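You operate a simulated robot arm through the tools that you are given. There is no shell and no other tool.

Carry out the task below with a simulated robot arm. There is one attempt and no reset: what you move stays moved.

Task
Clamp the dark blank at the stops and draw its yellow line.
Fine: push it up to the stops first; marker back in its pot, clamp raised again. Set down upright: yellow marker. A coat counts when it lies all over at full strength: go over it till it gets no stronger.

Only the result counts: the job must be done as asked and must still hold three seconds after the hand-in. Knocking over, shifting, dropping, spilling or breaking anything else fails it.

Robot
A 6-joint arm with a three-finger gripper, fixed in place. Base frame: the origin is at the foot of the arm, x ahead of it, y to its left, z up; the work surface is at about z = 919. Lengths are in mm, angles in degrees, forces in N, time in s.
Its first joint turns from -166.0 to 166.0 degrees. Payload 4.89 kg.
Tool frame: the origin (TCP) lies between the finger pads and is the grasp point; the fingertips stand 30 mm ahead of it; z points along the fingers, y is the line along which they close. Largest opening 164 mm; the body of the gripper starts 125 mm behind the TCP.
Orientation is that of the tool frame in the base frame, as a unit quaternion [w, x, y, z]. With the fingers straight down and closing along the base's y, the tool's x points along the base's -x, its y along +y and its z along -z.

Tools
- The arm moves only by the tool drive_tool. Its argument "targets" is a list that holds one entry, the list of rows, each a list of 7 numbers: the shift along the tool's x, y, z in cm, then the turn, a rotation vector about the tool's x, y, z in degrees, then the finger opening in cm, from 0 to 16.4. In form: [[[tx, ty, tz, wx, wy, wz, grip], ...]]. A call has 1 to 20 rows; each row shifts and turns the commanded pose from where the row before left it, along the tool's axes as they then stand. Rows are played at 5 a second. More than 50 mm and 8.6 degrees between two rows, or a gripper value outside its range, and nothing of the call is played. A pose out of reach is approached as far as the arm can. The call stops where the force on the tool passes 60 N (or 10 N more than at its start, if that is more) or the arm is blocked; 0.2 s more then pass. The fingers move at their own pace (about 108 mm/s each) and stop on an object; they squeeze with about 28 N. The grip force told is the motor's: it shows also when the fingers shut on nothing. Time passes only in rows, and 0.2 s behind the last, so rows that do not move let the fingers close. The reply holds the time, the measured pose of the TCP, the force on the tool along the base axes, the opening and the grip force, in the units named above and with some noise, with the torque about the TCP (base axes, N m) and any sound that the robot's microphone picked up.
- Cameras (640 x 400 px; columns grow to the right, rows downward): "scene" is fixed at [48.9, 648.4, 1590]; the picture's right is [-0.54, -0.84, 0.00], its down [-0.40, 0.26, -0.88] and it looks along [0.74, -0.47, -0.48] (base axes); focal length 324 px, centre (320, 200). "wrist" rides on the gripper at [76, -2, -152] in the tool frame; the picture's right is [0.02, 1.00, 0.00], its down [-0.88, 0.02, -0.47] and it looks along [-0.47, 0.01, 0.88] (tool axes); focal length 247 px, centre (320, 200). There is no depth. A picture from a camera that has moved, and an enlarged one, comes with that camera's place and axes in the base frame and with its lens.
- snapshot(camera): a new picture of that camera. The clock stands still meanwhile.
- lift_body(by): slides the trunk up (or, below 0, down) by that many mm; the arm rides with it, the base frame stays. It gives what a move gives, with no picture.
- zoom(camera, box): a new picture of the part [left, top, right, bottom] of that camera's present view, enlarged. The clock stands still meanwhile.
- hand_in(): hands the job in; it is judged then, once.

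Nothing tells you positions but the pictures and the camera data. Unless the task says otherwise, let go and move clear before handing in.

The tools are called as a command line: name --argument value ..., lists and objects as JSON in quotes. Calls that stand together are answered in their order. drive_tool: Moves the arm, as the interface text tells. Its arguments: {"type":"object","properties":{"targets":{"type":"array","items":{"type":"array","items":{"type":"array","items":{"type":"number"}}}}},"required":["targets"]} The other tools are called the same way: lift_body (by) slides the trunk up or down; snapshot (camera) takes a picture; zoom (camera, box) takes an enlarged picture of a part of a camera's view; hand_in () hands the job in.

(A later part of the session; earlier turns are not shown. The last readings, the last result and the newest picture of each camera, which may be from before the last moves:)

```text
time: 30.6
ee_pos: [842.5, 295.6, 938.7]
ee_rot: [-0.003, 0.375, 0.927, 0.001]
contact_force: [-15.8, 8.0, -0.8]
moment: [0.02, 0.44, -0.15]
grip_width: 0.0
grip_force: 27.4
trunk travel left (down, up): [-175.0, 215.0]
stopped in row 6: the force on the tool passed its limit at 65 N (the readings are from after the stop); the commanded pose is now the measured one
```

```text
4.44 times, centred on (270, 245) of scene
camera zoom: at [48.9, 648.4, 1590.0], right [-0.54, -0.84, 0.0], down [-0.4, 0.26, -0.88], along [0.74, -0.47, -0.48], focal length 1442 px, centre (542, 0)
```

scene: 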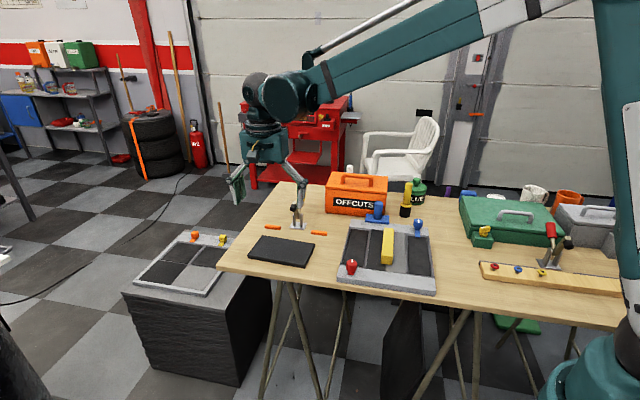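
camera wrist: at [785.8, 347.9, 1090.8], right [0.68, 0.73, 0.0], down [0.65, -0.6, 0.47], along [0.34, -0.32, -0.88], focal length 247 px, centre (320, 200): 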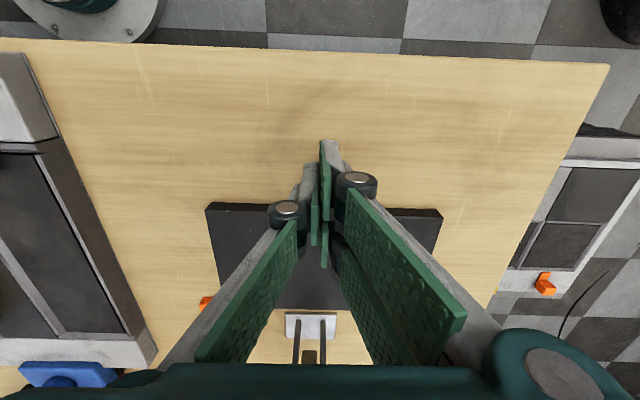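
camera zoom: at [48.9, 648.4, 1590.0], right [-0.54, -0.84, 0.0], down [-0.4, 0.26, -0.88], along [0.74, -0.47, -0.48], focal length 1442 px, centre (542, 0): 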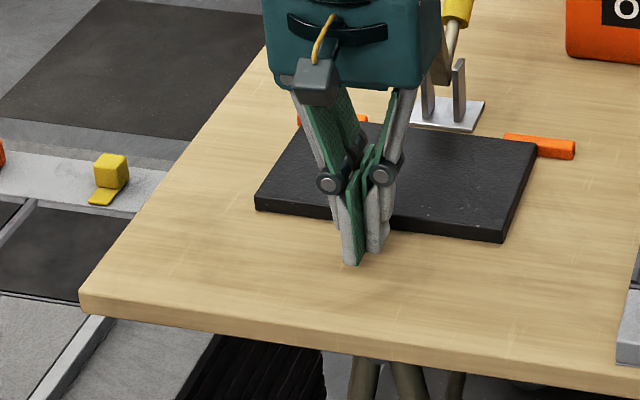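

It is firm against the stops. I'll back off, rise and check that it is square.

drive_tool --targets '[[[0.5, 0, 0, 0, 0, 0, 0], [2.0, 0, 0, 0, 0, 0, 0], [0, 0, -4.0, 0, 0, 0, 0], [0, 0, -4.0, 0, 0, 0, 4], [0, 0, -4.0, 0, 0, 0, 10], [0, 0, -4.0, 0, 0, 0, 14], [0, 0, -4.0, 0, 0, 0, 14], [0, 0, 0, 0, 0, 0, 14]]]'

snapshot --camera "wrist"

zoom --camera "wrist" --box '[220, 130, 420, 270]'

zoom --camera "scene" --box '[220, 170, 340, 280]'

```text
time: 32.4
ee_pos: [824.7, 311.0, 1140.2]
ee_rot: [-0.003, 0.376, 0.926, 0.0]
contact_force: [0.2, -1.0, -0.3]
moment: [0.03, -0.06, -0.01]
grip_width: 140.2
grip_force: 0.1
trunk travel left (down, up): [-175.0, 215.0]
```

```text
taken
camera wrist: at [768.4, 363.9, 1293.1], right [0.68, 0.73, 0.0], down [0.65, -0.6, 0.47], along [0.34, -0.32, -0.88], focal length 247 px, centre (320, 200)
```

wrist: 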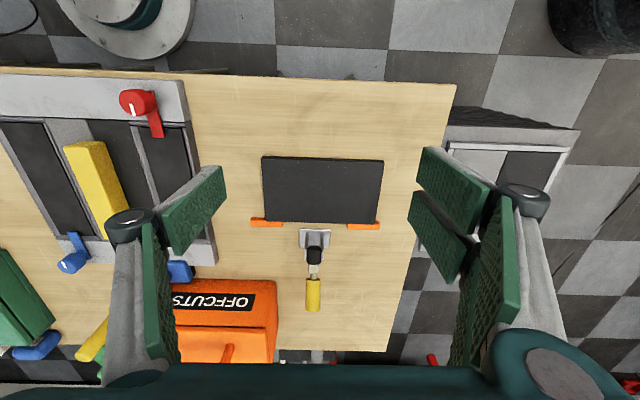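

```text
2.86 times, centred on (320, 200) of wrist
camera zoom: at [768.4, 363.9, 1293.1], right [0.68, 0.73, 0.0], down [0.65, -0.6, 0.47], along [0.34, -0.32, -0.88], focal length 706 px, centre (320, 200)
```

zoom: 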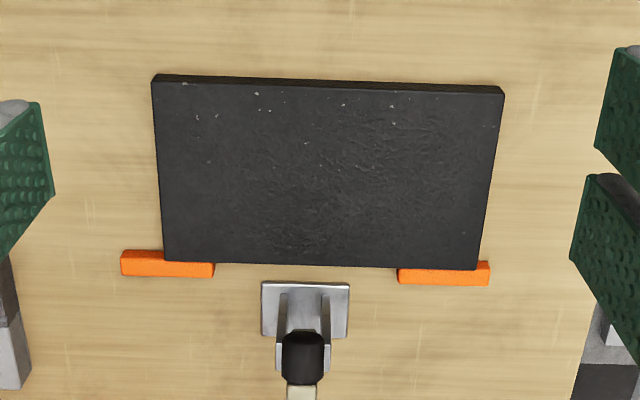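

```text
3.64 times, centred on (280, 225) of scene
camera zoom: at [48.9, 648.4, 1590.0], right [-0.54, -0.84, 0.0], down [-0.4, 0.26, -0.88], along [0.74, -0.47, -0.48], focal length 1180 px, centre (466, 109)
```

zoom: 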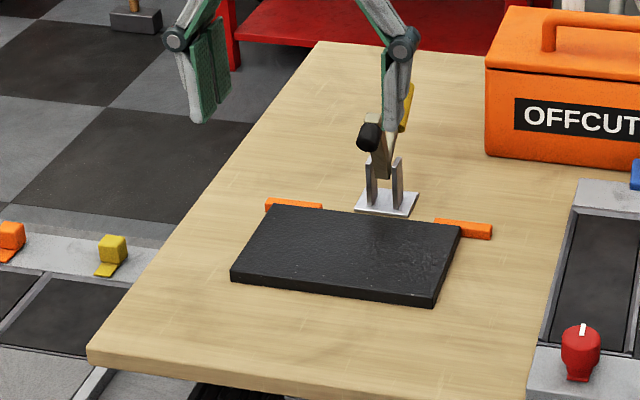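

The blank is square and flush on both stops; no guide line shows on it yet. Next is the clamp, whose handle leans back at about n = 640, z = 990. I'll move nearer, tilt the tool outward and look.

drive_tool --targets '[[[-4.0, 0, 0, 0, 0, 0, 5], [-4.0, -0.4, 0, 0, 0, 0, 5], [-4.0, 0, 0, 0, 0, 0, 5], [-4.0, 0, 0, 0, 0, 0, 5], [0, 0, 0, 0, -8, 0, 5], [0, 0, 0, 0, -8, 0, 5], [0, 0, 0, 0, -8, 0, 5], [0, 0, 0, 0, -8, 0, 5], [0, 0, 0, 0, 0, 0, 5]]]'

snapshot --camera "wrist"

zoom --camera "scene" --box '[240, 150, 360, 250]'

```text
time: 34.4
ee_pos: [937.1, 197.2, 1137.0]
ee_rot: [0.254, 0.361, 0.891, -0.103]
contact_force: [-0.1, 0.3, 0.1]
moment: [-0.02, -0.01, -0.01]
grip_width: 50.0
grip_force: 0.1
trunk travel left (down, up): [-175.0, 215.0]
```

```text
taken
camera wrist: at [830.5, 298.1, 1226.3], right [0.68, 0.73, -0.01], down [0.37, -0.33, 0.87], along [0.63, -0.6, -0.5], focal length 247 px, centre (320, 200)
```

wrist: 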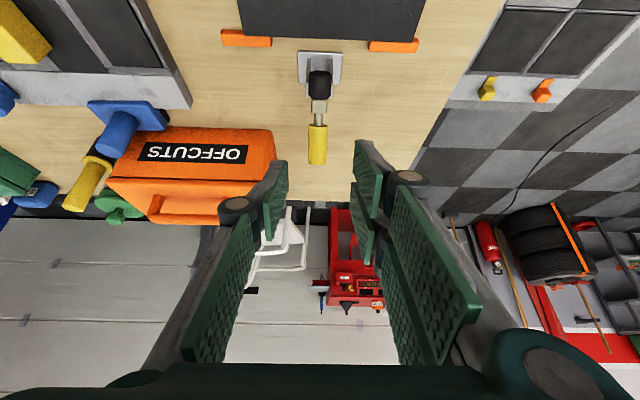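

```text
4.00 times, centred on (300, 200) of scene
camera zoom: at [48.9, 648.4, 1590.0], right [-0.54, -0.84, 0.0], down [-0.4, 0.26, -0.88], along [0.74, -0.47, -0.48], focal length 1298 px, centre (400, 200)
```

zoom: 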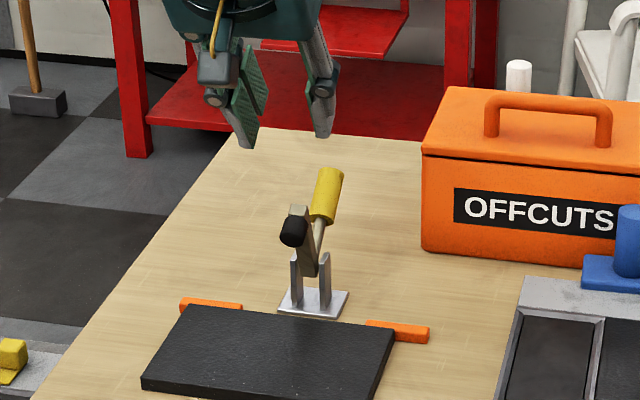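

The handle runs from (n617, z983) to (n658, z1011), and the offcuts box is well clear. I'll advance along the tool axis to straddle the handle, stopping short to check.

drive_tool --targets '[[[-1.4, -0.2, 0, 0, 0, 0, 5], [0, 0, 4.0, 0, 0, 0, 5], [0, 0, 4.0, 0, 0, 0, 5], [0, 0, 4.0, 0, 0, 0, 5], [0, 0, 0, 0, 0, 0, 5]]]'

snapshot --camera "wrist"

zoom --camera "scene" --box '[240, 150, 360, 250]'

```text
time: 35.6
ee_pos: [990.5, 141.6, 1038.2]
ee_rot: [0.253, 0.362, 0.891, -0.104]
contact_force: [0.6, 1.1, -0.3]
moment: [-0.04, 0.07, -0.08]
grip_width: 50.1
grip_force: 0.0
trunk travel left (down, up): [-175.0, 215.0]
```

```text
taken
camera wrist: at [883.6, 241.7, 1128.6], right [0.68, 0.73, -0.01], down [0.37, -0.33, 0.87], along [0.63, -0.6, -0.5], focal length 247 px, centre (320, 200)
```

wrist: 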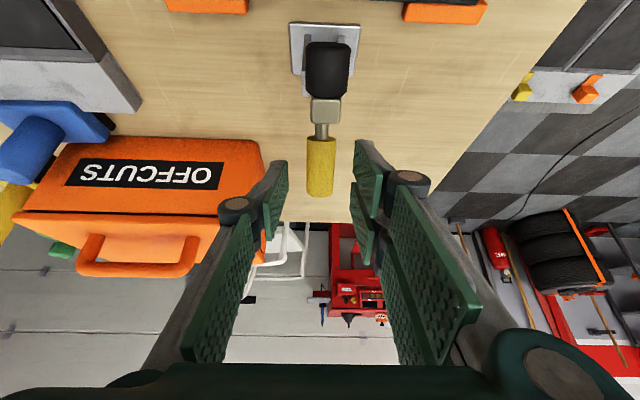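

```text
4.00 times, centred on (300, 200) of scene
camera zoom: at [48.9, 648.4, 1590.0], right [-0.54, -0.84, 0.0], down [-0.4, 0.26, -0.88], along [0.74, -0.47, -0.48], focal length 1298 px, centre (400, 200)
```

zoom: 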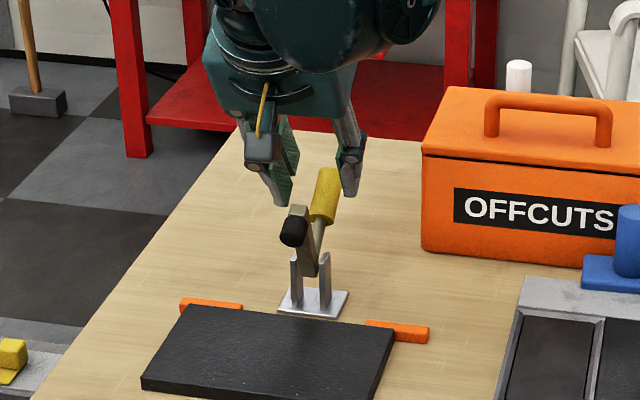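

The handle is centred between the fingers. I'll advance the last 49 mm.

drive_tool --targets '[[[0, 0, 2.0, 0, 0, 0, 5], [0, 0, 1.5, 0, 0, 0, 5], [0, 0, 1.4, 0, 0, 0, 5], [0, 0, 0, 0, 0, 0, 5]]]'

snapshot --camera "wrist"

zoom --camera "scene" --box '[240, 150, 360, 250]'

```text
time: 36.6
ee_pos: [1009.8, 125.6, 997.6]
ee_rot: [0.253, 0.362, 0.891, -0.104]
contact_force: [0.2, 0.7, -0.6]
moment: [-0.01, 0.05, -0.05]
grip_width: 50.0
grip_force: 0.2
trunk travel left (down, up): [-175.0, 215.0]
```

```text
taken
camera wrist: at [903.0, 226.2, 1087.9], right [0.68, 0.73, -0.01], down [0.37, -0.33, 0.87], along [0.63, -0.6, -0.5], focal length 247 px, centre (320, 200)
```

wrist: 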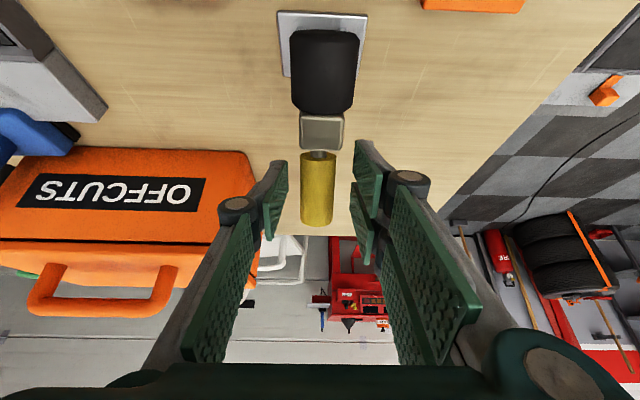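

```text
4.00 times, centred on (300, 200) of scene
camera zoom: at [48.9, 648.4, 1590.0], right [-0.54, -0.84, 0.0], down [-0.4, 0.26, -0.88], along [0.74, -0.47, -0.48], focal length 1298 px, centre (400, 200)
```

zoom: 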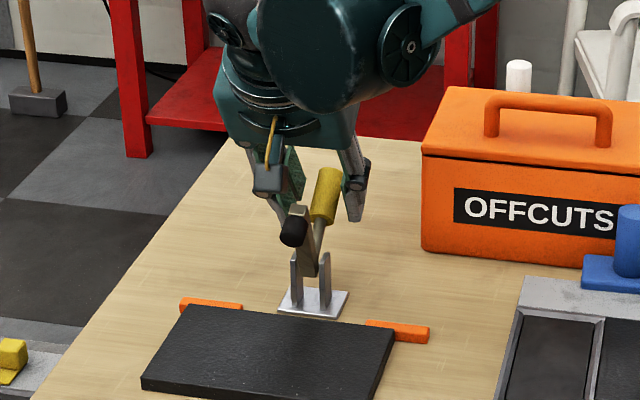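

The handle lies squarely between the finger pads. I'll close on it.

drive_tool --targets '[[[0, 0, 0, 0, 0, 0, 1.5], [0, 0, 0, 0, 0, 0, 1.5], [0, 0, 0, 0, 0, 0, 1.5]]]'

snapshot --camera "wrist"

```text
time: 37.4
ee_pos: [1007.4, 124.4, 997.5]
ee_rot: [0.252, 0.363, 0.891, -0.105]
contact_force: [-26.2, -13.2, -12.9]
moment: [-0.09, -0.18, -1.07]
grip_width: 25.3
grip_force: 45.2
trunk travel left (down, up): [-175.0, 215.0]
```

```text
taken
camera wrist: at [902.0, 225.1, 1088.2], right [0.68, 0.73, -0.01], down [0.37, -0.33, 0.86], along [0.63, -0.6, -0.5], focal length 247 px, centre (320, 200)
```

wrist: 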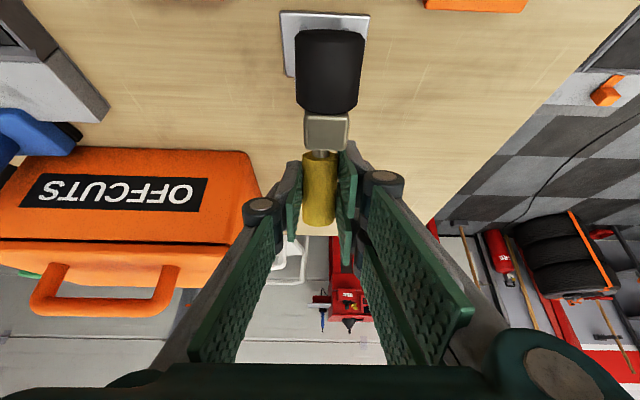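

The handle is gripped at 25 mm, with a slight sideways load. I'll ease that off sideways and begin swinging the handle up and forward along its arc.

drive_tool --targets '[[[0, -0.2, 0, 0, 0, 0, 1.5], [0.09, 0, -0.56, 0, 0, 0, 1.5], [0.13, 0, -0.55, 0, 0, 0, 1.5], [0, 0, 0, 0, 0, 0, 1.5]]]'

zoom --camera "scene" --box '[240, 150, 360, 250]'

snapshot --camera "wrist"

```text
time: 38.4
ee_pos: [1004.7, 126.5, 1007.2]
ee_rot: [0.253, 0.362, 0.891, -0.104]
contact_force: [24.3, -13.7, 0.8]
moment: [-0.61, -1.58, -0.78]
grip_width: 25.6
grip_force: 45.0
trunk travel left (down, up): [-175.0, 215.0]
```

```text
4.00 times, centred on (300, 200) of scene
camera zoom: at [48.9, 648.4, 1590.0], right [-0.54, -0.84, 0.0], down [-0.4, 0.26, -0.88], along [0.74, -0.47, -0.48], focal length 1298 px, centre (400, 200)
```

zoom: 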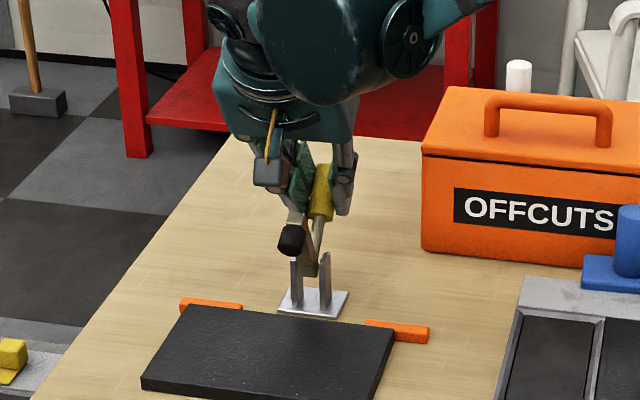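

```text
taken
camera wrist: at [897.5, 228.8, 1096.6], right [0.68, 0.73, -0.01], down [0.37, -0.33, 0.87], along [0.63, -0.6, -0.5], focal length 247 px, centre (320, 200)
```

wrist: 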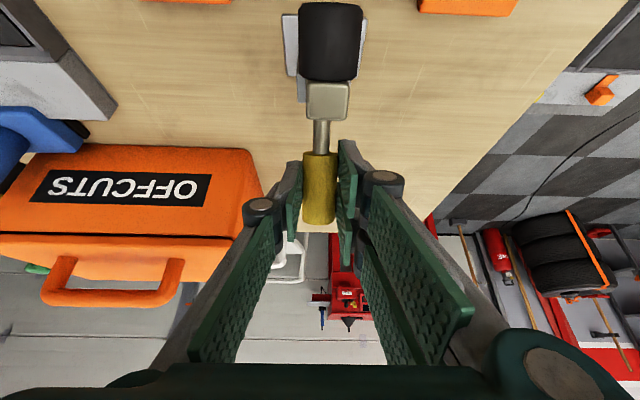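

The foot is coming down, but the twist in the grip adds load. I'll turn the tool along with the handle as I go on.

drive_tool --targets '[[[0.18, 0, -0.54, 0, -6, 0, 1.5], [0.17, 0, -0.54, 0, -6, 0, 1.5], [0, 0, 0, 0, 0, 0, 1.5]]]'

zoom --camera "scene" --box '[240, 150, 360, 250]'

snapshot --camera "wrist"

```text
time: 39.2
ee_pos: [993.7, 137.3, 1015.6]
ee_rot: [0.345, 0.348, 0.86, -0.14]
contact_force: [2.3, 24.4, 14.3]
moment: [1.79, 0.25, -0.24]
grip_width: 25.3
grip_force: 44.5
trunk travel left (down, up): [-175.0, 215.0]
```

```text
4.00 times, centred on (300, 200) of scene
camera zoom: at [48.9, 648.4, 1590.0], right [-0.54, -0.84, 0.0], down [-0.4, 0.26, -0.88], along [0.74, -0.47, -0.48], focal length 1298 px, centre (400, 200)
```

zoom: 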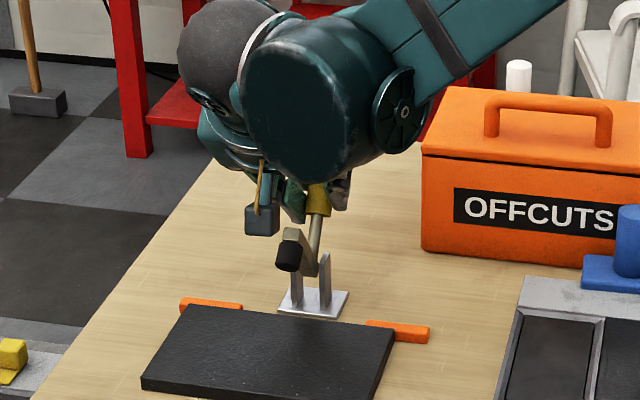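

```text
taken
camera wrist: at [877.2, 248.2, 1071.9], right [0.68, 0.73, -0.02], down [0.24, -0.2, 0.95], along [0.69, -0.65, -0.31], focal length 247 px, centre (320, 200)
```

wrist: 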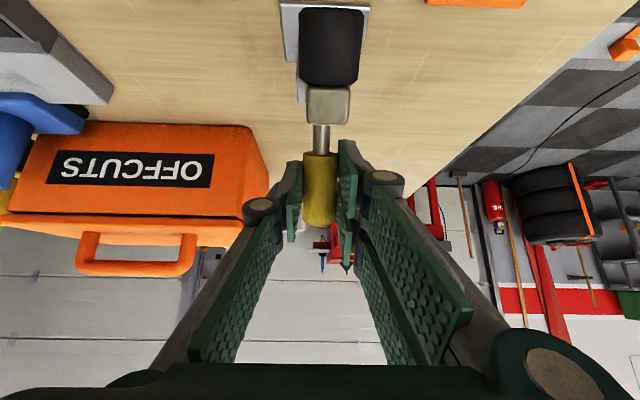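

The foot is well on its way down. I'll continue with a small sideways relief.

drive_tool --targets '[[[0.19, 0.15, -0.53, 0, -4, 0, 1.5], [0.19, 0, -0.53, 0, -4, 0, 1.5], [0, 0, 0, 0, 0, 0, 1.5]]]'

zoom --camera "scene" --box '[240, 150, 360, 250]'

snapshot --camera "wrist"

```text
time: 40.0
ee_pos: [990.0, 143.0, 1017.3]
ee_rot: [0.403, 0.338, 0.834, -0.166]
contact_force: [-29.3, 10.5, -32.4]
moment: [1.19, 0.36, -0.64]
grip_width: 25.6
grip_force: 44.7
trunk travel left (down, up): [-175.0, 215.0]
```

```text
4.00 times, centred on (300, 200) of scene
camera zoom: at [48.9, 648.4, 1590.0], right [-0.54, -0.84, 0.0], down [-0.4, 0.26, -0.88], along [0.74, -0.47, -0.48], focal length 1298 px, centre (400, 200)
```

zoom: 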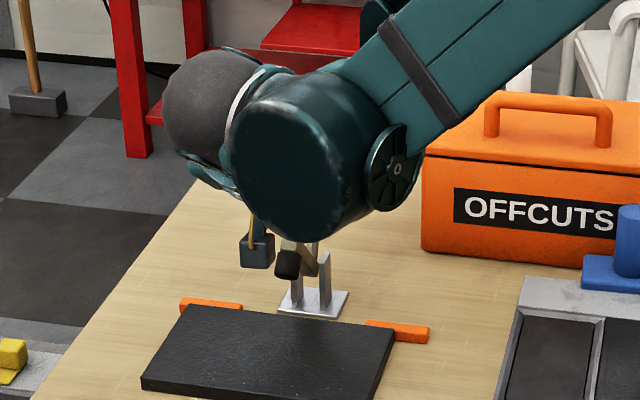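

```text
taken
camera wrist: at [868.3, 258.2, 1052.5], right [0.69, 0.73, -0.02], down [0.14, -0.11, 0.98], along [0.71, -0.68, -0.18], focal length 247 px, centre (320, 200)
```

wrist: 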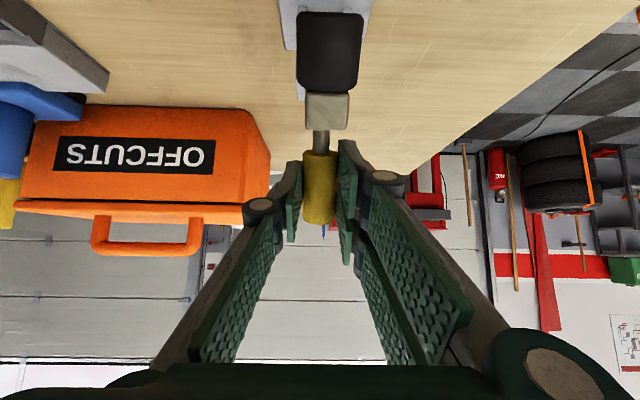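

The handle pulls inward, so my arc is slightly too wide. I'll tighten it and go on with the swing.

drive_tool --targets '[[[0.28, -0.1, -0.52, 0, -4, 0, 1.5], [0.25, 0, -0.53, 0, -4, 0, 1.5], [0, 0, 0, 0, 0, 0, 1.5]]]'

zoom --camera "scene" --box '[240, 150, 360, 250]'

snapshot --camera "wrist"

```text
time: 40.8
ee_pos: [982.0, 148.5, 1020.4]
ee_rot: [0.461, 0.326, 0.804, -0.188]
contact_force: [9.3, -5.6, -21.8]
moment: [-0.24, -1.25, -0.44]
grip_width: 25.2
grip_force: 44.8
trunk travel left (down, up): [-175.0, 215.0]
```

```text
4.00 times, centred on (300, 200) of scene
camera zoom: at [48.9, 648.4, 1590.0], right [-0.54, -0.84, 0.0], down [-0.4, 0.26, -0.88], along [0.74, -0.47, -0.48], focal length 1298 px, centre (400, 200)
```

zoom: 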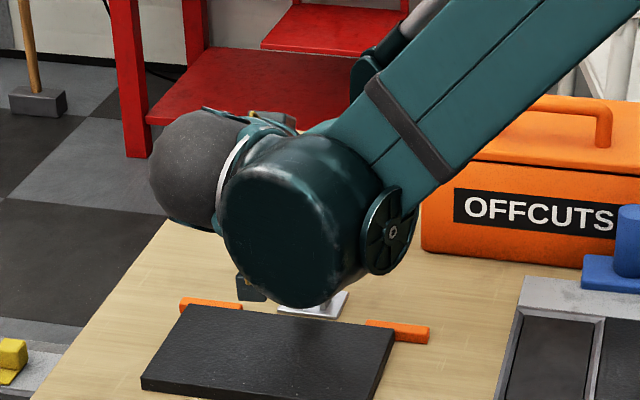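

```text
taken
camera wrist: at [858.6, 267.3, 1032.4], right [0.69, 0.72, -0.02], down [0.04, -0.01, 1.0], along [0.72, -0.69, -0.04], focal length 247 px, centre (320, 200)
```

wrist: 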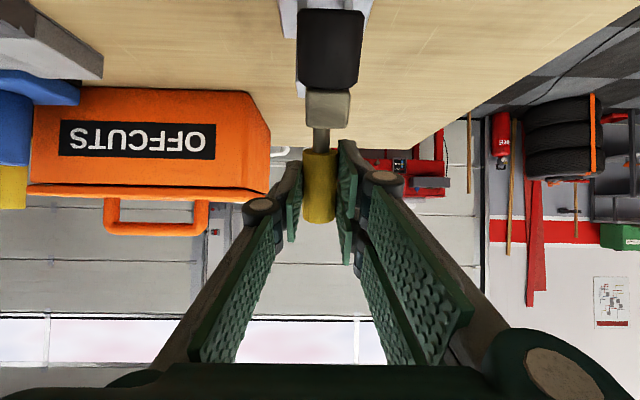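

The swing is going well and the handle is nearly upright. I'll continue.

drive_tool --targets '[[[0.24, 0, -0.55, 0, -5, 0, 1.5], [0.22, 0, -0.56, 0, -4, 0, 1.5], [0, 0, 0, 0, 0, 0, 1.5]]]'

zoom --camera "scene" --box '[240, 150, 360, 250]'

snapshot --camera "wrist"

```text
time: 41.6
ee_pos: [973.1, 158.1, 1022.9]
ee_rot: [0.523, 0.31, 0.765, -0.213]
contact_force: [9.8, -7.3, -11.2]
moment: [-0.21, -1.11, -0.2]
grip_width: 25.2
grip_force: 44.5
trunk travel left (down, up): [-175.0, 215.0]
```

```text
4.00 times, centred on (300, 200) of scene
camera zoom: at [48.9, 648.4, 1590.0], right [-0.54, -0.84, 0.0], down [-0.4, 0.26, -0.88], along [0.74, -0.47, -0.48], focal length 1298 px, centre (400, 200)
```

zoom: 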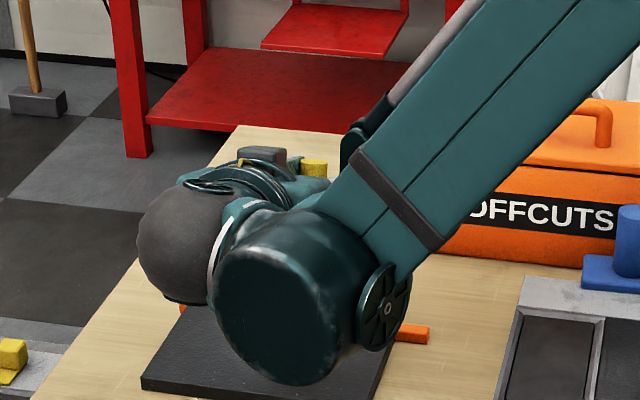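

```text
taken
camera wrist: at [849.9, 275.7, 1007.7], right [0.69, 0.72, -0.02], down [-0.07, 0.1, 0.99], along [0.72, -0.68, 0.12], focal length 247 px, centre (320, 200)
```

wrist: 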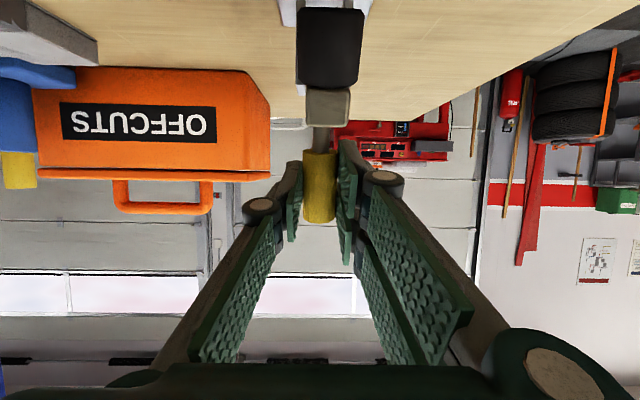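

About 47° of the swing is done and the handle is near vertical. I'll go on mostly without further tilt, letting the handle slip round in the pads.

drive_tool --targets '[[[0.23, 0, -0.6, 0, -2, 0, 1.5], [0.26, 0, -0.55, 0, -1, 0, 1.5], [0, 0, 0, 0, 0, 0, 1.5]]]'

zoom --camera "scene" --box '[240, 150, 360, 250]'

snapshot --camera "wrist"

```text
time: 42.4
ee_pos: [964.2, 167.3, 1023.6]
ee_rot: [0.543, 0.304, 0.751, -0.221]
contact_force: [27.6, -1.3, 17.0]
moment: [-0.7, -1.73, 0.16]
grip_width: 25.2
grip_force: 45.0
trunk travel left (down, up): [-175.0, 215.0]
```

```text
4.00 times, centred on (300, 200) of scene
camera zoom: at [48.9, 648.4, 1590.0], right [-0.54, -0.84, 0.0], down [-0.4, 0.26, -0.88], along [0.74, -0.47, -0.48], focal length 1298 px, centre (400, 200)
```

zoom: 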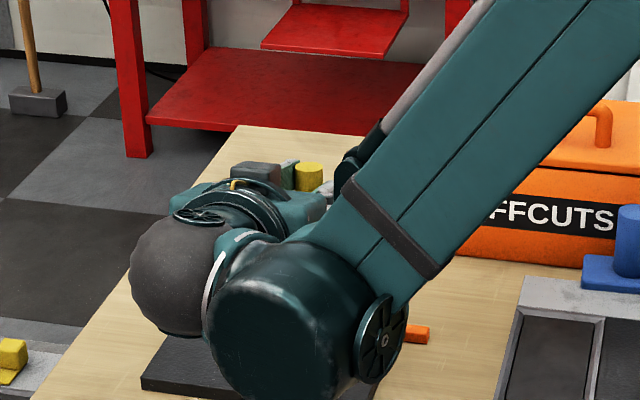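

```text
taken
camera wrist: at [840.8, 284.3, 1000.0], right [0.69, 0.72, -0.02], down [-0.11, 0.14, 0.98], along [0.71, -0.68, 0.17], focal length 247 px, centre (320, 200)
```

wrist: 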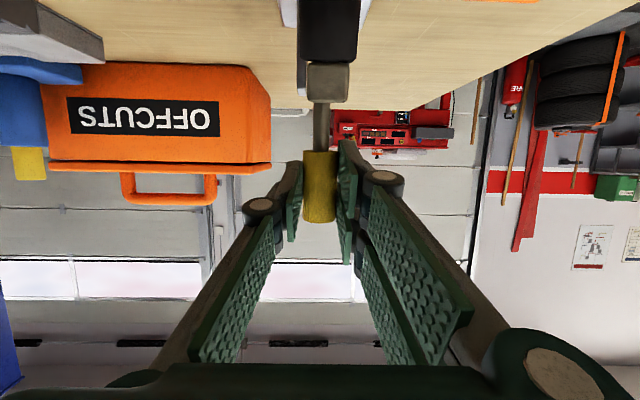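

Good; it slips round as intended. I'll do the next steps, watching for the foot meeting the blank.

drive_tool --targets '[[[0.29, 0, -0.55, 0, -1, 0, 1.5], [0.33, 0, -0.52, 0, -1, 0, 1.5], [0, 0, 0, 0, 0, 0, 1.5]]]'

zoom --camera "scene" --box '[240, 150, 360, 250]'

snapshot --camera "wrist"

```text
time: 43.2
ee_pos: [954.9, 176.3, 1020.5]
ee_rot: [0.556, 0.3, 0.742, -0.226]
contact_force: [34.0, 10.4, 22.8]
moment: [-0.57, -1.83, 0.48]
grip_width: 25.1
grip_force: 44.3
trunk travel left (down, up): [-175.0, 215.0]
```

```text
4.00 times, centred on (300, 200) of scene
camera zoom: at [48.9, 648.4, 1590.0], right [-0.54, -0.84, 0.0], down [-0.4, 0.26, -0.88], along [0.74, -0.47, -0.48], focal length 1298 px, centre (400, 200)
```

zoom: 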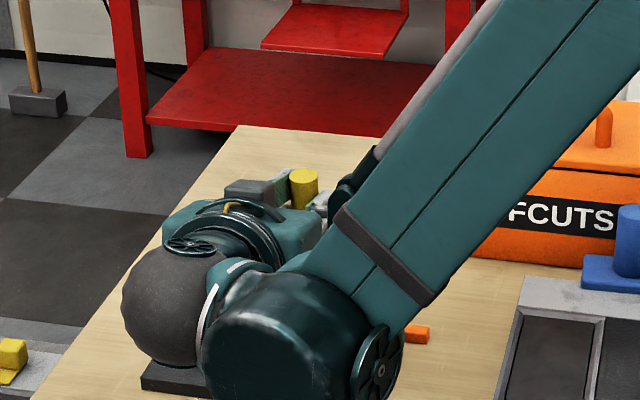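

```text
taken
camera wrist: at [831.7, 293.4, 990.6], right [0.69, 0.72, -0.02], down [-0.13, 0.16, 0.98], along [0.71, -0.67, 0.21], focal length 247 px, centre (320, 200)
```

wrist: 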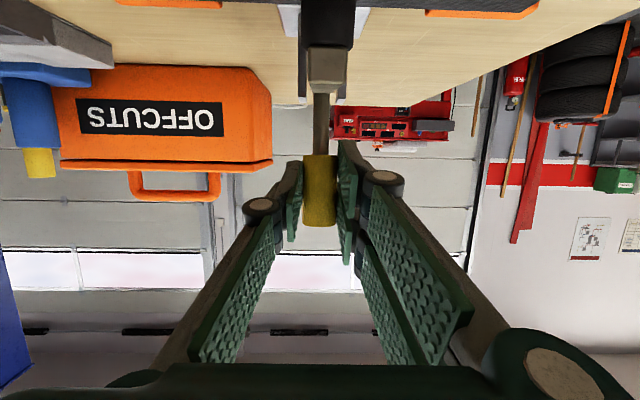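

The foot is close to the blank. I'll make another two small steps.

drive_tool --targets '[[[0.36, 0, -0.46, 0, -1, 0, 1.5], [0.4, 0, -0.45, 0, -1, 0, 1.5], [0, 0, 0, 0, 0, 0, 1.5]]]'

snapshot --camera "wrist"

```text
time: 44.0
ee_pos: [947.3, 184.7, 1016.0]
ee_rot: [0.569, 0.295, 0.732, -0.231]
contact_force: [33.6, 19.9, 33.7]
moment: [-0.77, -1.68, 0.72]
grip_width: 25.6
grip_force: 45.2
trunk travel left (down, up): [-175.0, 215.0]
```

```text
taken
camera wrist: at [825.5, 299.5, 979.2], right [0.69, 0.72, -0.02], down [-0.16, 0.18, 0.97], along [0.7, -0.67, 0.24], focal length 247 px, centre (320, 200)
```

wrist: 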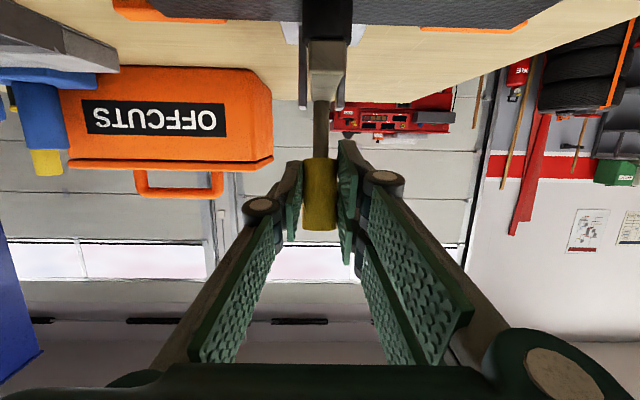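

A sideways load is building; I'll relieve it and look at the foot.

drive_tool --targets '[[[0, 0.3, 0, 0, 0, 0, 1.5], [0, 0, 0, 0, 0, 0, 1.5]]]'

zoom --camera "wrist" --box '[240, 0, 420, 110]'

snapshot --camera "scene"

```text
time: 44.6
ee_pos: [946.8, 183.7, 1015.8]
ee_rot: [0.569, 0.297, 0.731, -0.232]
contact_force: [6.2, -1.5, 32.2]
moment: [-1.04, -0.91, -0.01]
grip_width: 25.4
grip_force: 45.0
trunk travel left (down, up): [-175.0, 215.0]
```

```text
3.56 times, centred on (330, 55) of wrist
camera zoom: at [825.9, 300.2, 979.1], right [0.69, 0.72, -0.02], down [-0.16, 0.18, 0.97], along [0.7, -0.67, 0.24], focal length 878 px, centre (284, 716)
```

zoom: 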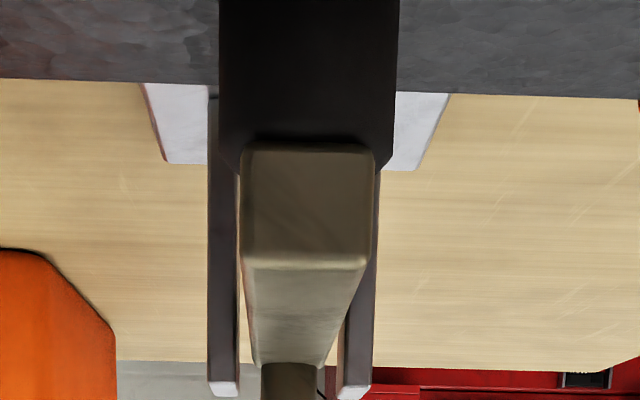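

```text
taken
```

scene: 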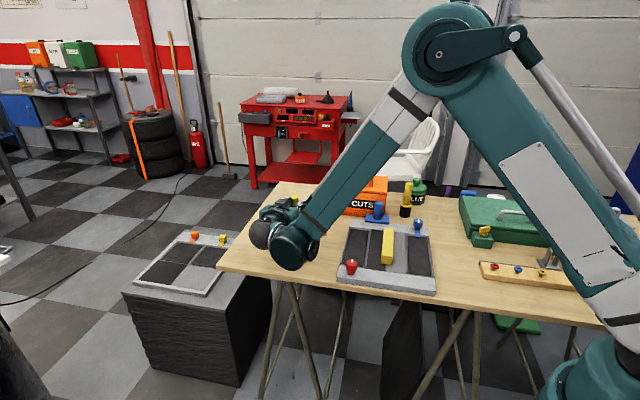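

The arm is now roughly level with the foot pointing down at the blank. I'll press on a little to seat and lock it.

drive_tool --targets '[[[0.23, 0, -0.46, 0, -1, 0, 1.5], [0, 0, 0, 0, 0, 0, 1.5]]]'

zoom --camera "wrist" --box '[240, 0, 420, 110]'

```text
time: 45.2
ee_pos: [945.3, 186.6, 1012.7]
ee_rot: [0.574, 0.295, 0.727, -0.234]
contact_force: [21.7, -33.6, 15.6]
moment: [-1.06, -0.58, -0.2]
grip_width: 25.8
grip_force: 44.9
trunk travel left (down, up): [-175.0, 215.0]
```

```text
3.56 times, centred on (330, 55) of wrist
camera zoom: at [824.3, 302.0, 974.0], right [0.7, 0.72, -0.02], down [-0.17, 0.19, 0.97], along [0.7, -0.67, 0.26], focal length 878 px, centre (284, 716)
```

zoom: 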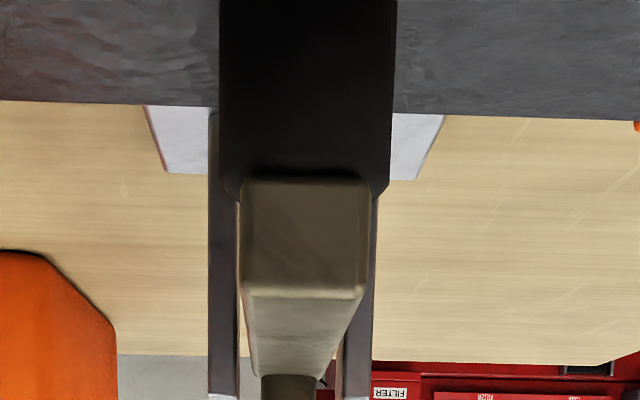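

Resistance has risen, so the foot is probably on the blank. I'll push a little more to lock it.

drive_tool --targets '[[[0.2, 0, -0.3, 0, 0, 0, 1.5], [0.15, 0, -0.25, 0, 0, 0, 1.5], [0, 0, 0, 0, 0, 0, 1.5]]]'

zoom --camera "wrist" --box '[240, 0, 420, 110]'

```text
time: 46.0
ee_pos: [939.6, 192.9, 1010.6]
ee_rot: [0.574, 0.296, 0.727, -0.234]
contact_force: [6.3, -46.1, 5.2]
moment: [-0.04, -0.09, -0.65]
grip_width: 25.7
grip_force: 45.2
trunk travel left (down, up): [-175.0, 215.0]
```

```text
3.56 times, centred on (330, 55) of wrist
camera zoom: at [819.0, 307.0, 972.1], right [0.69, 0.72, -0.02], down [-0.17, 0.19, 0.97], along [0.7, -0.67, 0.26], focal length 878 px, centre (284, 716)
```

zoom: 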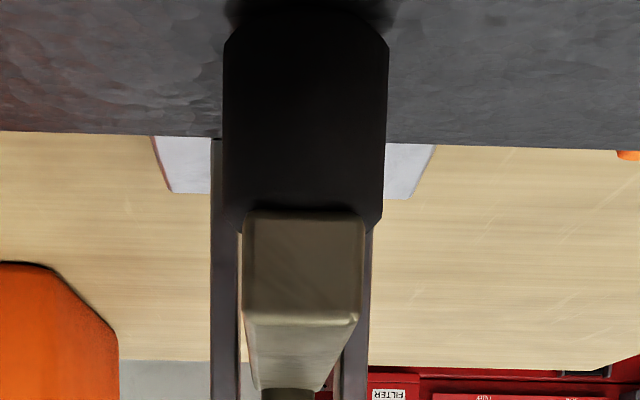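

The foot's bottom is now visible right at the blank's surface. I'll relieve the side load and press a bit more to check that it is seated.

drive_tool --targets '[[[0, -0.25, 0, 0, 0, 0, 1.5], [0.15, 0, -0.25, 0, 0, 0, 1.5], [0.1, 0, -0.15, 0, 0, 0, 1.5], [0, 0, 0, 0, 0, 0, 1.5]]]'

zoom --camera "wrist" --box '[240, 0, 420, 110]'

```text
time: 47.0
ee_pos: [936.3, 193.5, 1010.1]
ee_rot: [0.575, 0.294, 0.727, -0.234]
contact_force: [21.0, -31.0, 7.0]
moment: [0.06, 0.23, -0.24]
grip_width: 25.5
grip_force: 44.8
trunk travel left (down, up): [-175.0, 215.0]
```

```text
3.56 times, centred on (330, 55) of wrist
camera zoom: at [815.5, 309.6, 971.6], right [0.69, 0.72, -0.02], down [-0.17, 0.19, 0.97], along [0.7, -0.67, 0.26], focal length 878 px, centre (284, 716)
```

zoom: 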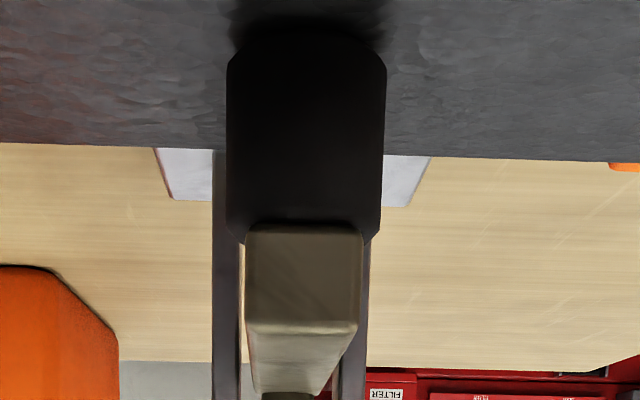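

I'll check whether the handle is still moving with the fingers or they are slipping on it.

snapshot --camera "wrist"

zoom --camera "scene" --box '[240, 180, 340, 270]'

```text
taken
camera wrist: at [815.5, 309.6, 971.6], right [0.69, 0.72, -0.02], down [-0.17, 0.19, 0.97], along [0.7, -0.67, 0.26], focal length 247 px, centre (320, 200)
```

wrist: 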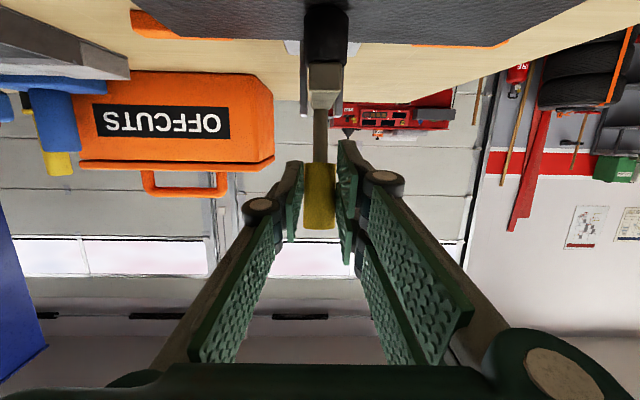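

```text
4.44 times, centred on (290, 225) of scene
camera zoom: at [48.9, 648.4, 1590.0], right [-0.54, -0.84, 0.0], down [-0.4, 0.26, -0.88], along [0.74, -0.47, -0.48], focal length 1442 px, centre (453, 89)
```

zoom: 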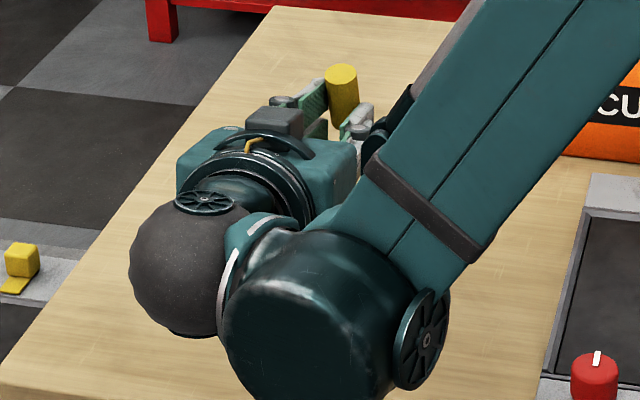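

I'll press a touch further to be sure, then release.

drive_tool --targets '[[[0.12, 0, -0.3, 0, 0, 0, 1.5], [0.12, 0, -0.3, 0, 0, 0, 1.5], [0, 0, 0, 0, 0, 0, 1.5]]]'

zoom --camera "wrist" --box '[240, 0, 420, 110]'

snapshot --camera "wrist"

```text
time: 47.8
ee_pos: [931.6, 201.9, 1009.0]
ee_rot: [0.575, 0.294, 0.727, -0.234]
contact_force: [1.2, 0.7, -1.1]
moment: [-0.1, -0.1, -0.22]
grip_width: 15.0
grip_force: 0.0
trunk travel left (down, up): [-175.0, 215.0]
```

```text
3.56 times, centred on (330, 55) of wrist
camera zoom: at [809.6, 316.1, 969.9], right [0.69, 0.72, -0.02], down [-0.17, 0.19, 0.97], along [0.7, -0.66, 0.26], focal length 878 px, centre (284, 716)
```

zoom: 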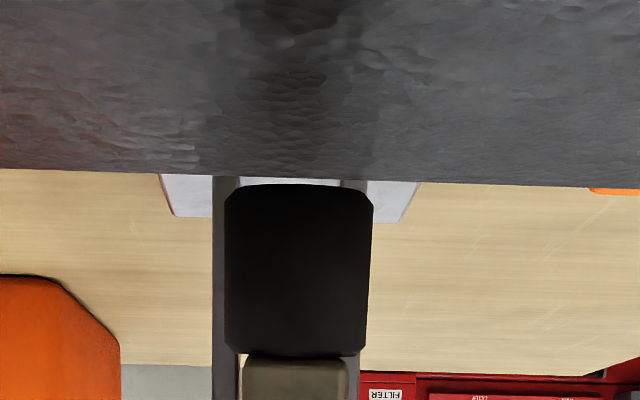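

```text
taken
camera wrist: at [809.6, 316.1, 969.9], right [0.69, 0.72, -0.02], down [-0.17, 0.19, 0.97], along [0.7, -0.66, 0.26], focal length 247 px, centre (320, 200)
```

wrist: 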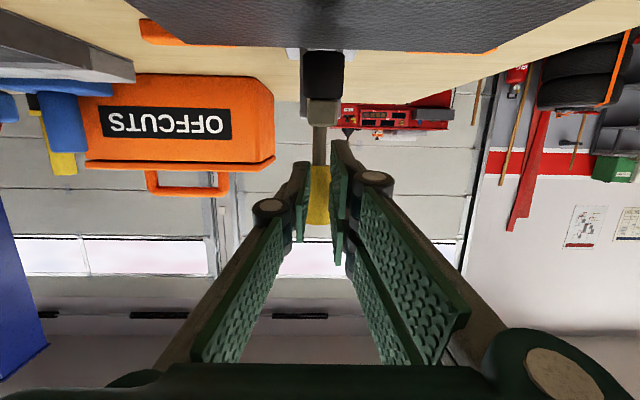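

The handle slipped out and the lever is swinging back, so it needs a firmer push past its lock point. I'll wait and look.

drive_tool --targets '[[[0, 0, 0, 0, 0, 0, 1.5], [0, 0, 0, 0, 0, 0, 1.5], [0, 0, 0, 0, 0, 0, 1.5]]]'

snapshot --camera "wrist"

snapshot --camera "scene"

```text
time: 48.6
ee_pos: [929.4, 199.9, 1009.4]
ee_rot: [0.575, 0.294, 0.727, -0.234]
contact_force: [-0.6, -0.4, -0.8]
moment: [0.0, -0.01, -0.01]
grip_width: 15.2
grip_force: 0.1
trunk travel left (down, up): [-175.0, 215.0]
```

```text
taken
camera wrist: at [809.8, 314.6, 970.6], right [0.69, 0.72, -0.02], down [-0.17, 0.19, 0.97], along [0.7, -0.67, 0.26], focal length 247 px, centre (320, 200)
```

wrist: 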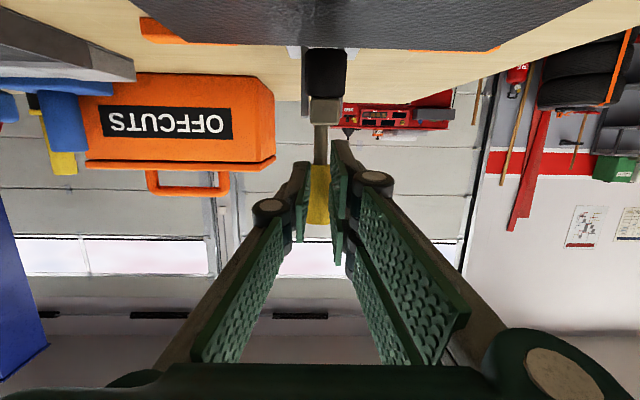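

```text
taken
```

scene: 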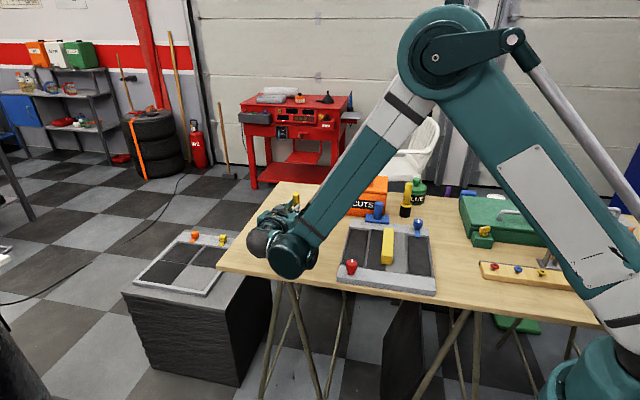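

The lever holds where it is, with the foot now above the blank. I'll withdraw, go back to a steeper tool and look at it.

drive_tool --targets '[[[0, 0, -3.0, 0, 0, 0, 2], [0, 0, -3.0, 0, 0, 0, 2], [2.0, 0, -3.0, 0, 6, 0, 2], [-4.0, 0, 0, 0, 8, 0, 2], [-4.0, 0, 0, 0, 8, 0, 2], [-4.0, 0, 0, 0, 8, 0, 0], [-3.0, 0, 0, 0, 8, 0, 0], [0, 0, -3.0, 0, 8, 0, 0], [0, 0, -3.0, 0, 0, 0, 0]]]'

snapshot --camera "wrist"

zoom --camera "scene" --box '[240, 150, 360, 250]'

```text
time: 50.6
ee_pos: [898.6, 233.7, 1185.6]
ee_rot: [0.244, 0.363, 0.894, -0.1]
contact_force: [1.1, -1.7, -0.7]
moment: [0.06, 0.19, -0.04]
grip_width: 0.0
grip_force: 28.0
trunk travel left (down, up): [-175.0, 215.0]
```

```text
taken
camera wrist: at [794.3, 334.5, 1278.3], right [0.68, 0.73, -0.01], down [0.39, -0.35, 0.86], along [0.62, -0.59, -0.52], focal length 247 px, centre (320, 200)
```

wrist: 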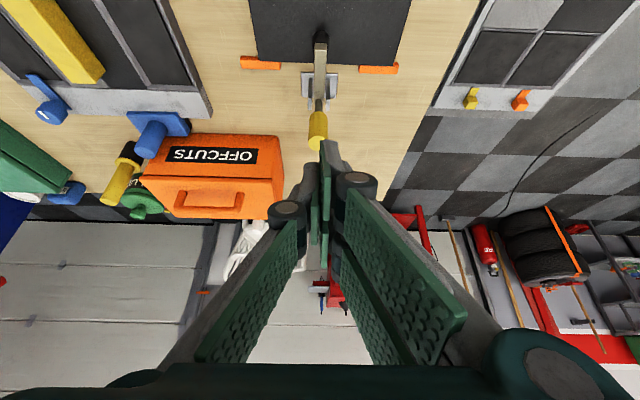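

```text
4.00 times, centred on (300, 200) of scene
camera zoom: at [48.9, 648.4, 1590.0], right [-0.54, -0.84, 0.0], down [-0.4, 0.26, -0.88], along [0.74, -0.47, -0.48], focal length 1298 px, centre (400, 200)
```

zoom: 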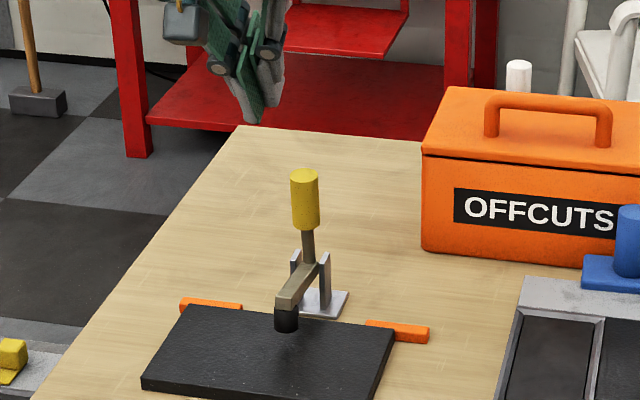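

The handle is about vertical and the foot hovers a few millimetres over the blank. I'll press the arm down from above with the closed fingertips, coming down over the foot end.

drive_tool --targets '[[[1.875, 0, 3.71, 0, 0, 0, 0], [1.875, 0, 3.71, 0, 0, 0, 0], [1.875, 0, 3.71, 0, 0, 0, 0], [1.5, 0, 2.97, 0, 0, 0, 0], [0, 0, 0, 0, 0, 0, 0]]]'

snapshot --camera "wrist"

zoom --camera "scene" --box '[240, 150, 360, 250]'

```text
time: 51.8
ee_pos: [903.8, 225.2, 1027.2]
ee_rot: [0.245, 0.363, 0.894, -0.1]
contact_force: [0.8, 0.6, 0.2]
moment: [-0.02, 0.02, 0.0]
grip_width: 0.0
grip_force: 28.0
trunk travel left (down, up): [-175.0, 215.0]
```

```text
taken
camera wrist: at [798.9, 324.6, 1118.7], right [0.68, 0.73, -0.01], down [0.38, -0.34, 0.86], along [0.62, -0.59, -0.52], focal length 247 px, centre (320, 200)
```

wrist: 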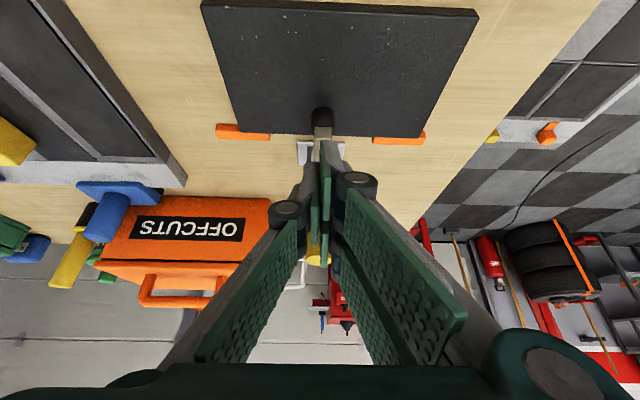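

```text
4.00 times, centred on (300, 200) of scene
camera zoom: at [48.9, 648.4, 1590.0], right [-0.54, -0.84, 0.0], down [-0.4, 0.26, -0.88], along [0.74, -0.47, -0.48], focal length 1298 px, centre (400, 200)
```

zoom: 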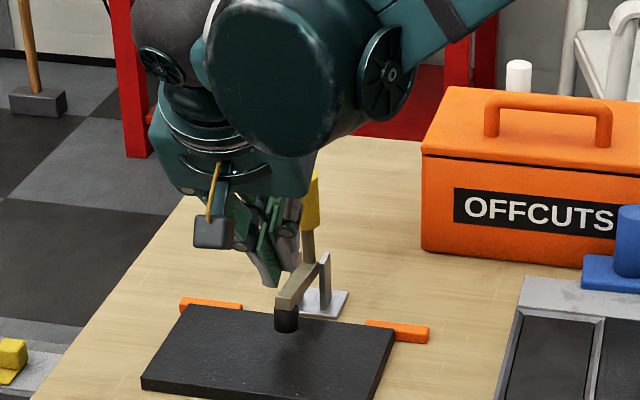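

The fingertips are above the arm's end. I'll lower straight down until they touch and press.

drive_tool --targets '[[[0.76, 0.15, 1.29, 0, 0, 0, 0], [0.76, 0, 1.29, 0, 0, 0, 0], [0.255, 0, 0.43, 0, 0, 0, 0], [0.255, 0, 0.43, 0, 0, 0, 0], [0.255, 0, 0.43, 0, 0, 0, 0], [0, 0, 0, 0, 0, 0, 0]]]'

snapshot --camera "wrist"

zoom --camera "scene" --box '[240, 150, 360, 250]'

```text
time: 53.2
ee_pos: [903.1, 227.2, 986.1]
ee_rot: [0.245, 0.363, 0.893, -0.1]
contact_force: [-0.5, 0.2, -0.4]
moment: [0.03, -0.01, -0.02]
grip_width: 0.2
grip_force: 28.3
trunk travel left (down, up): [-175.0, 215.0]
```

```text
taken
camera wrist: at [798.4, 327.3, 1077.4], right [0.68, 0.73, -0.01], down [0.38, -0.34, 0.86], along [0.62, -0.59, -0.52], focal length 247 px, centre (320, 200)
```

wrist: 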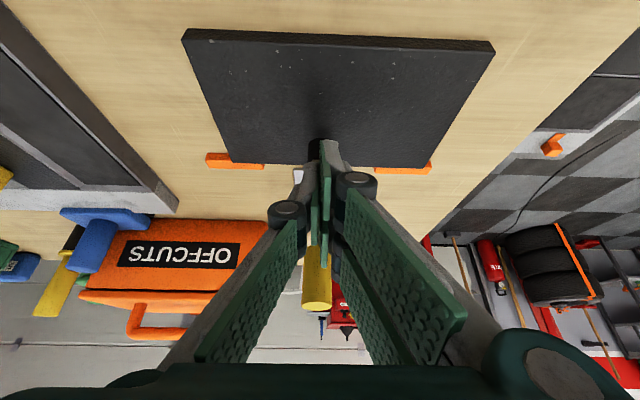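

```text
4.00 times, centred on (300, 200) of scene
camera zoom: at [48.9, 648.4, 1590.0], right [-0.54, -0.84, 0.0], down [-0.4, 0.26, -0.88], along [0.74, -0.47, -0.48], focal length 1298 px, centre (400, 200)
```

zoom: 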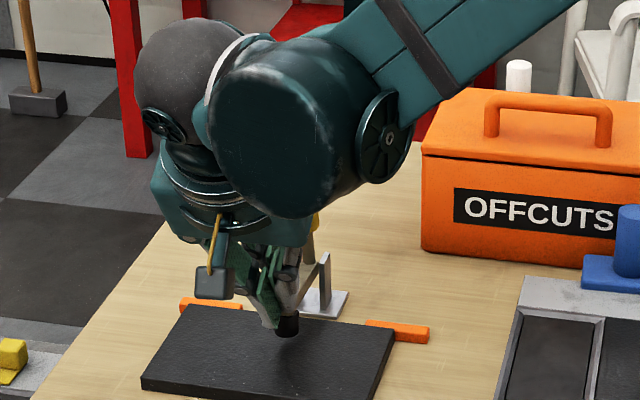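

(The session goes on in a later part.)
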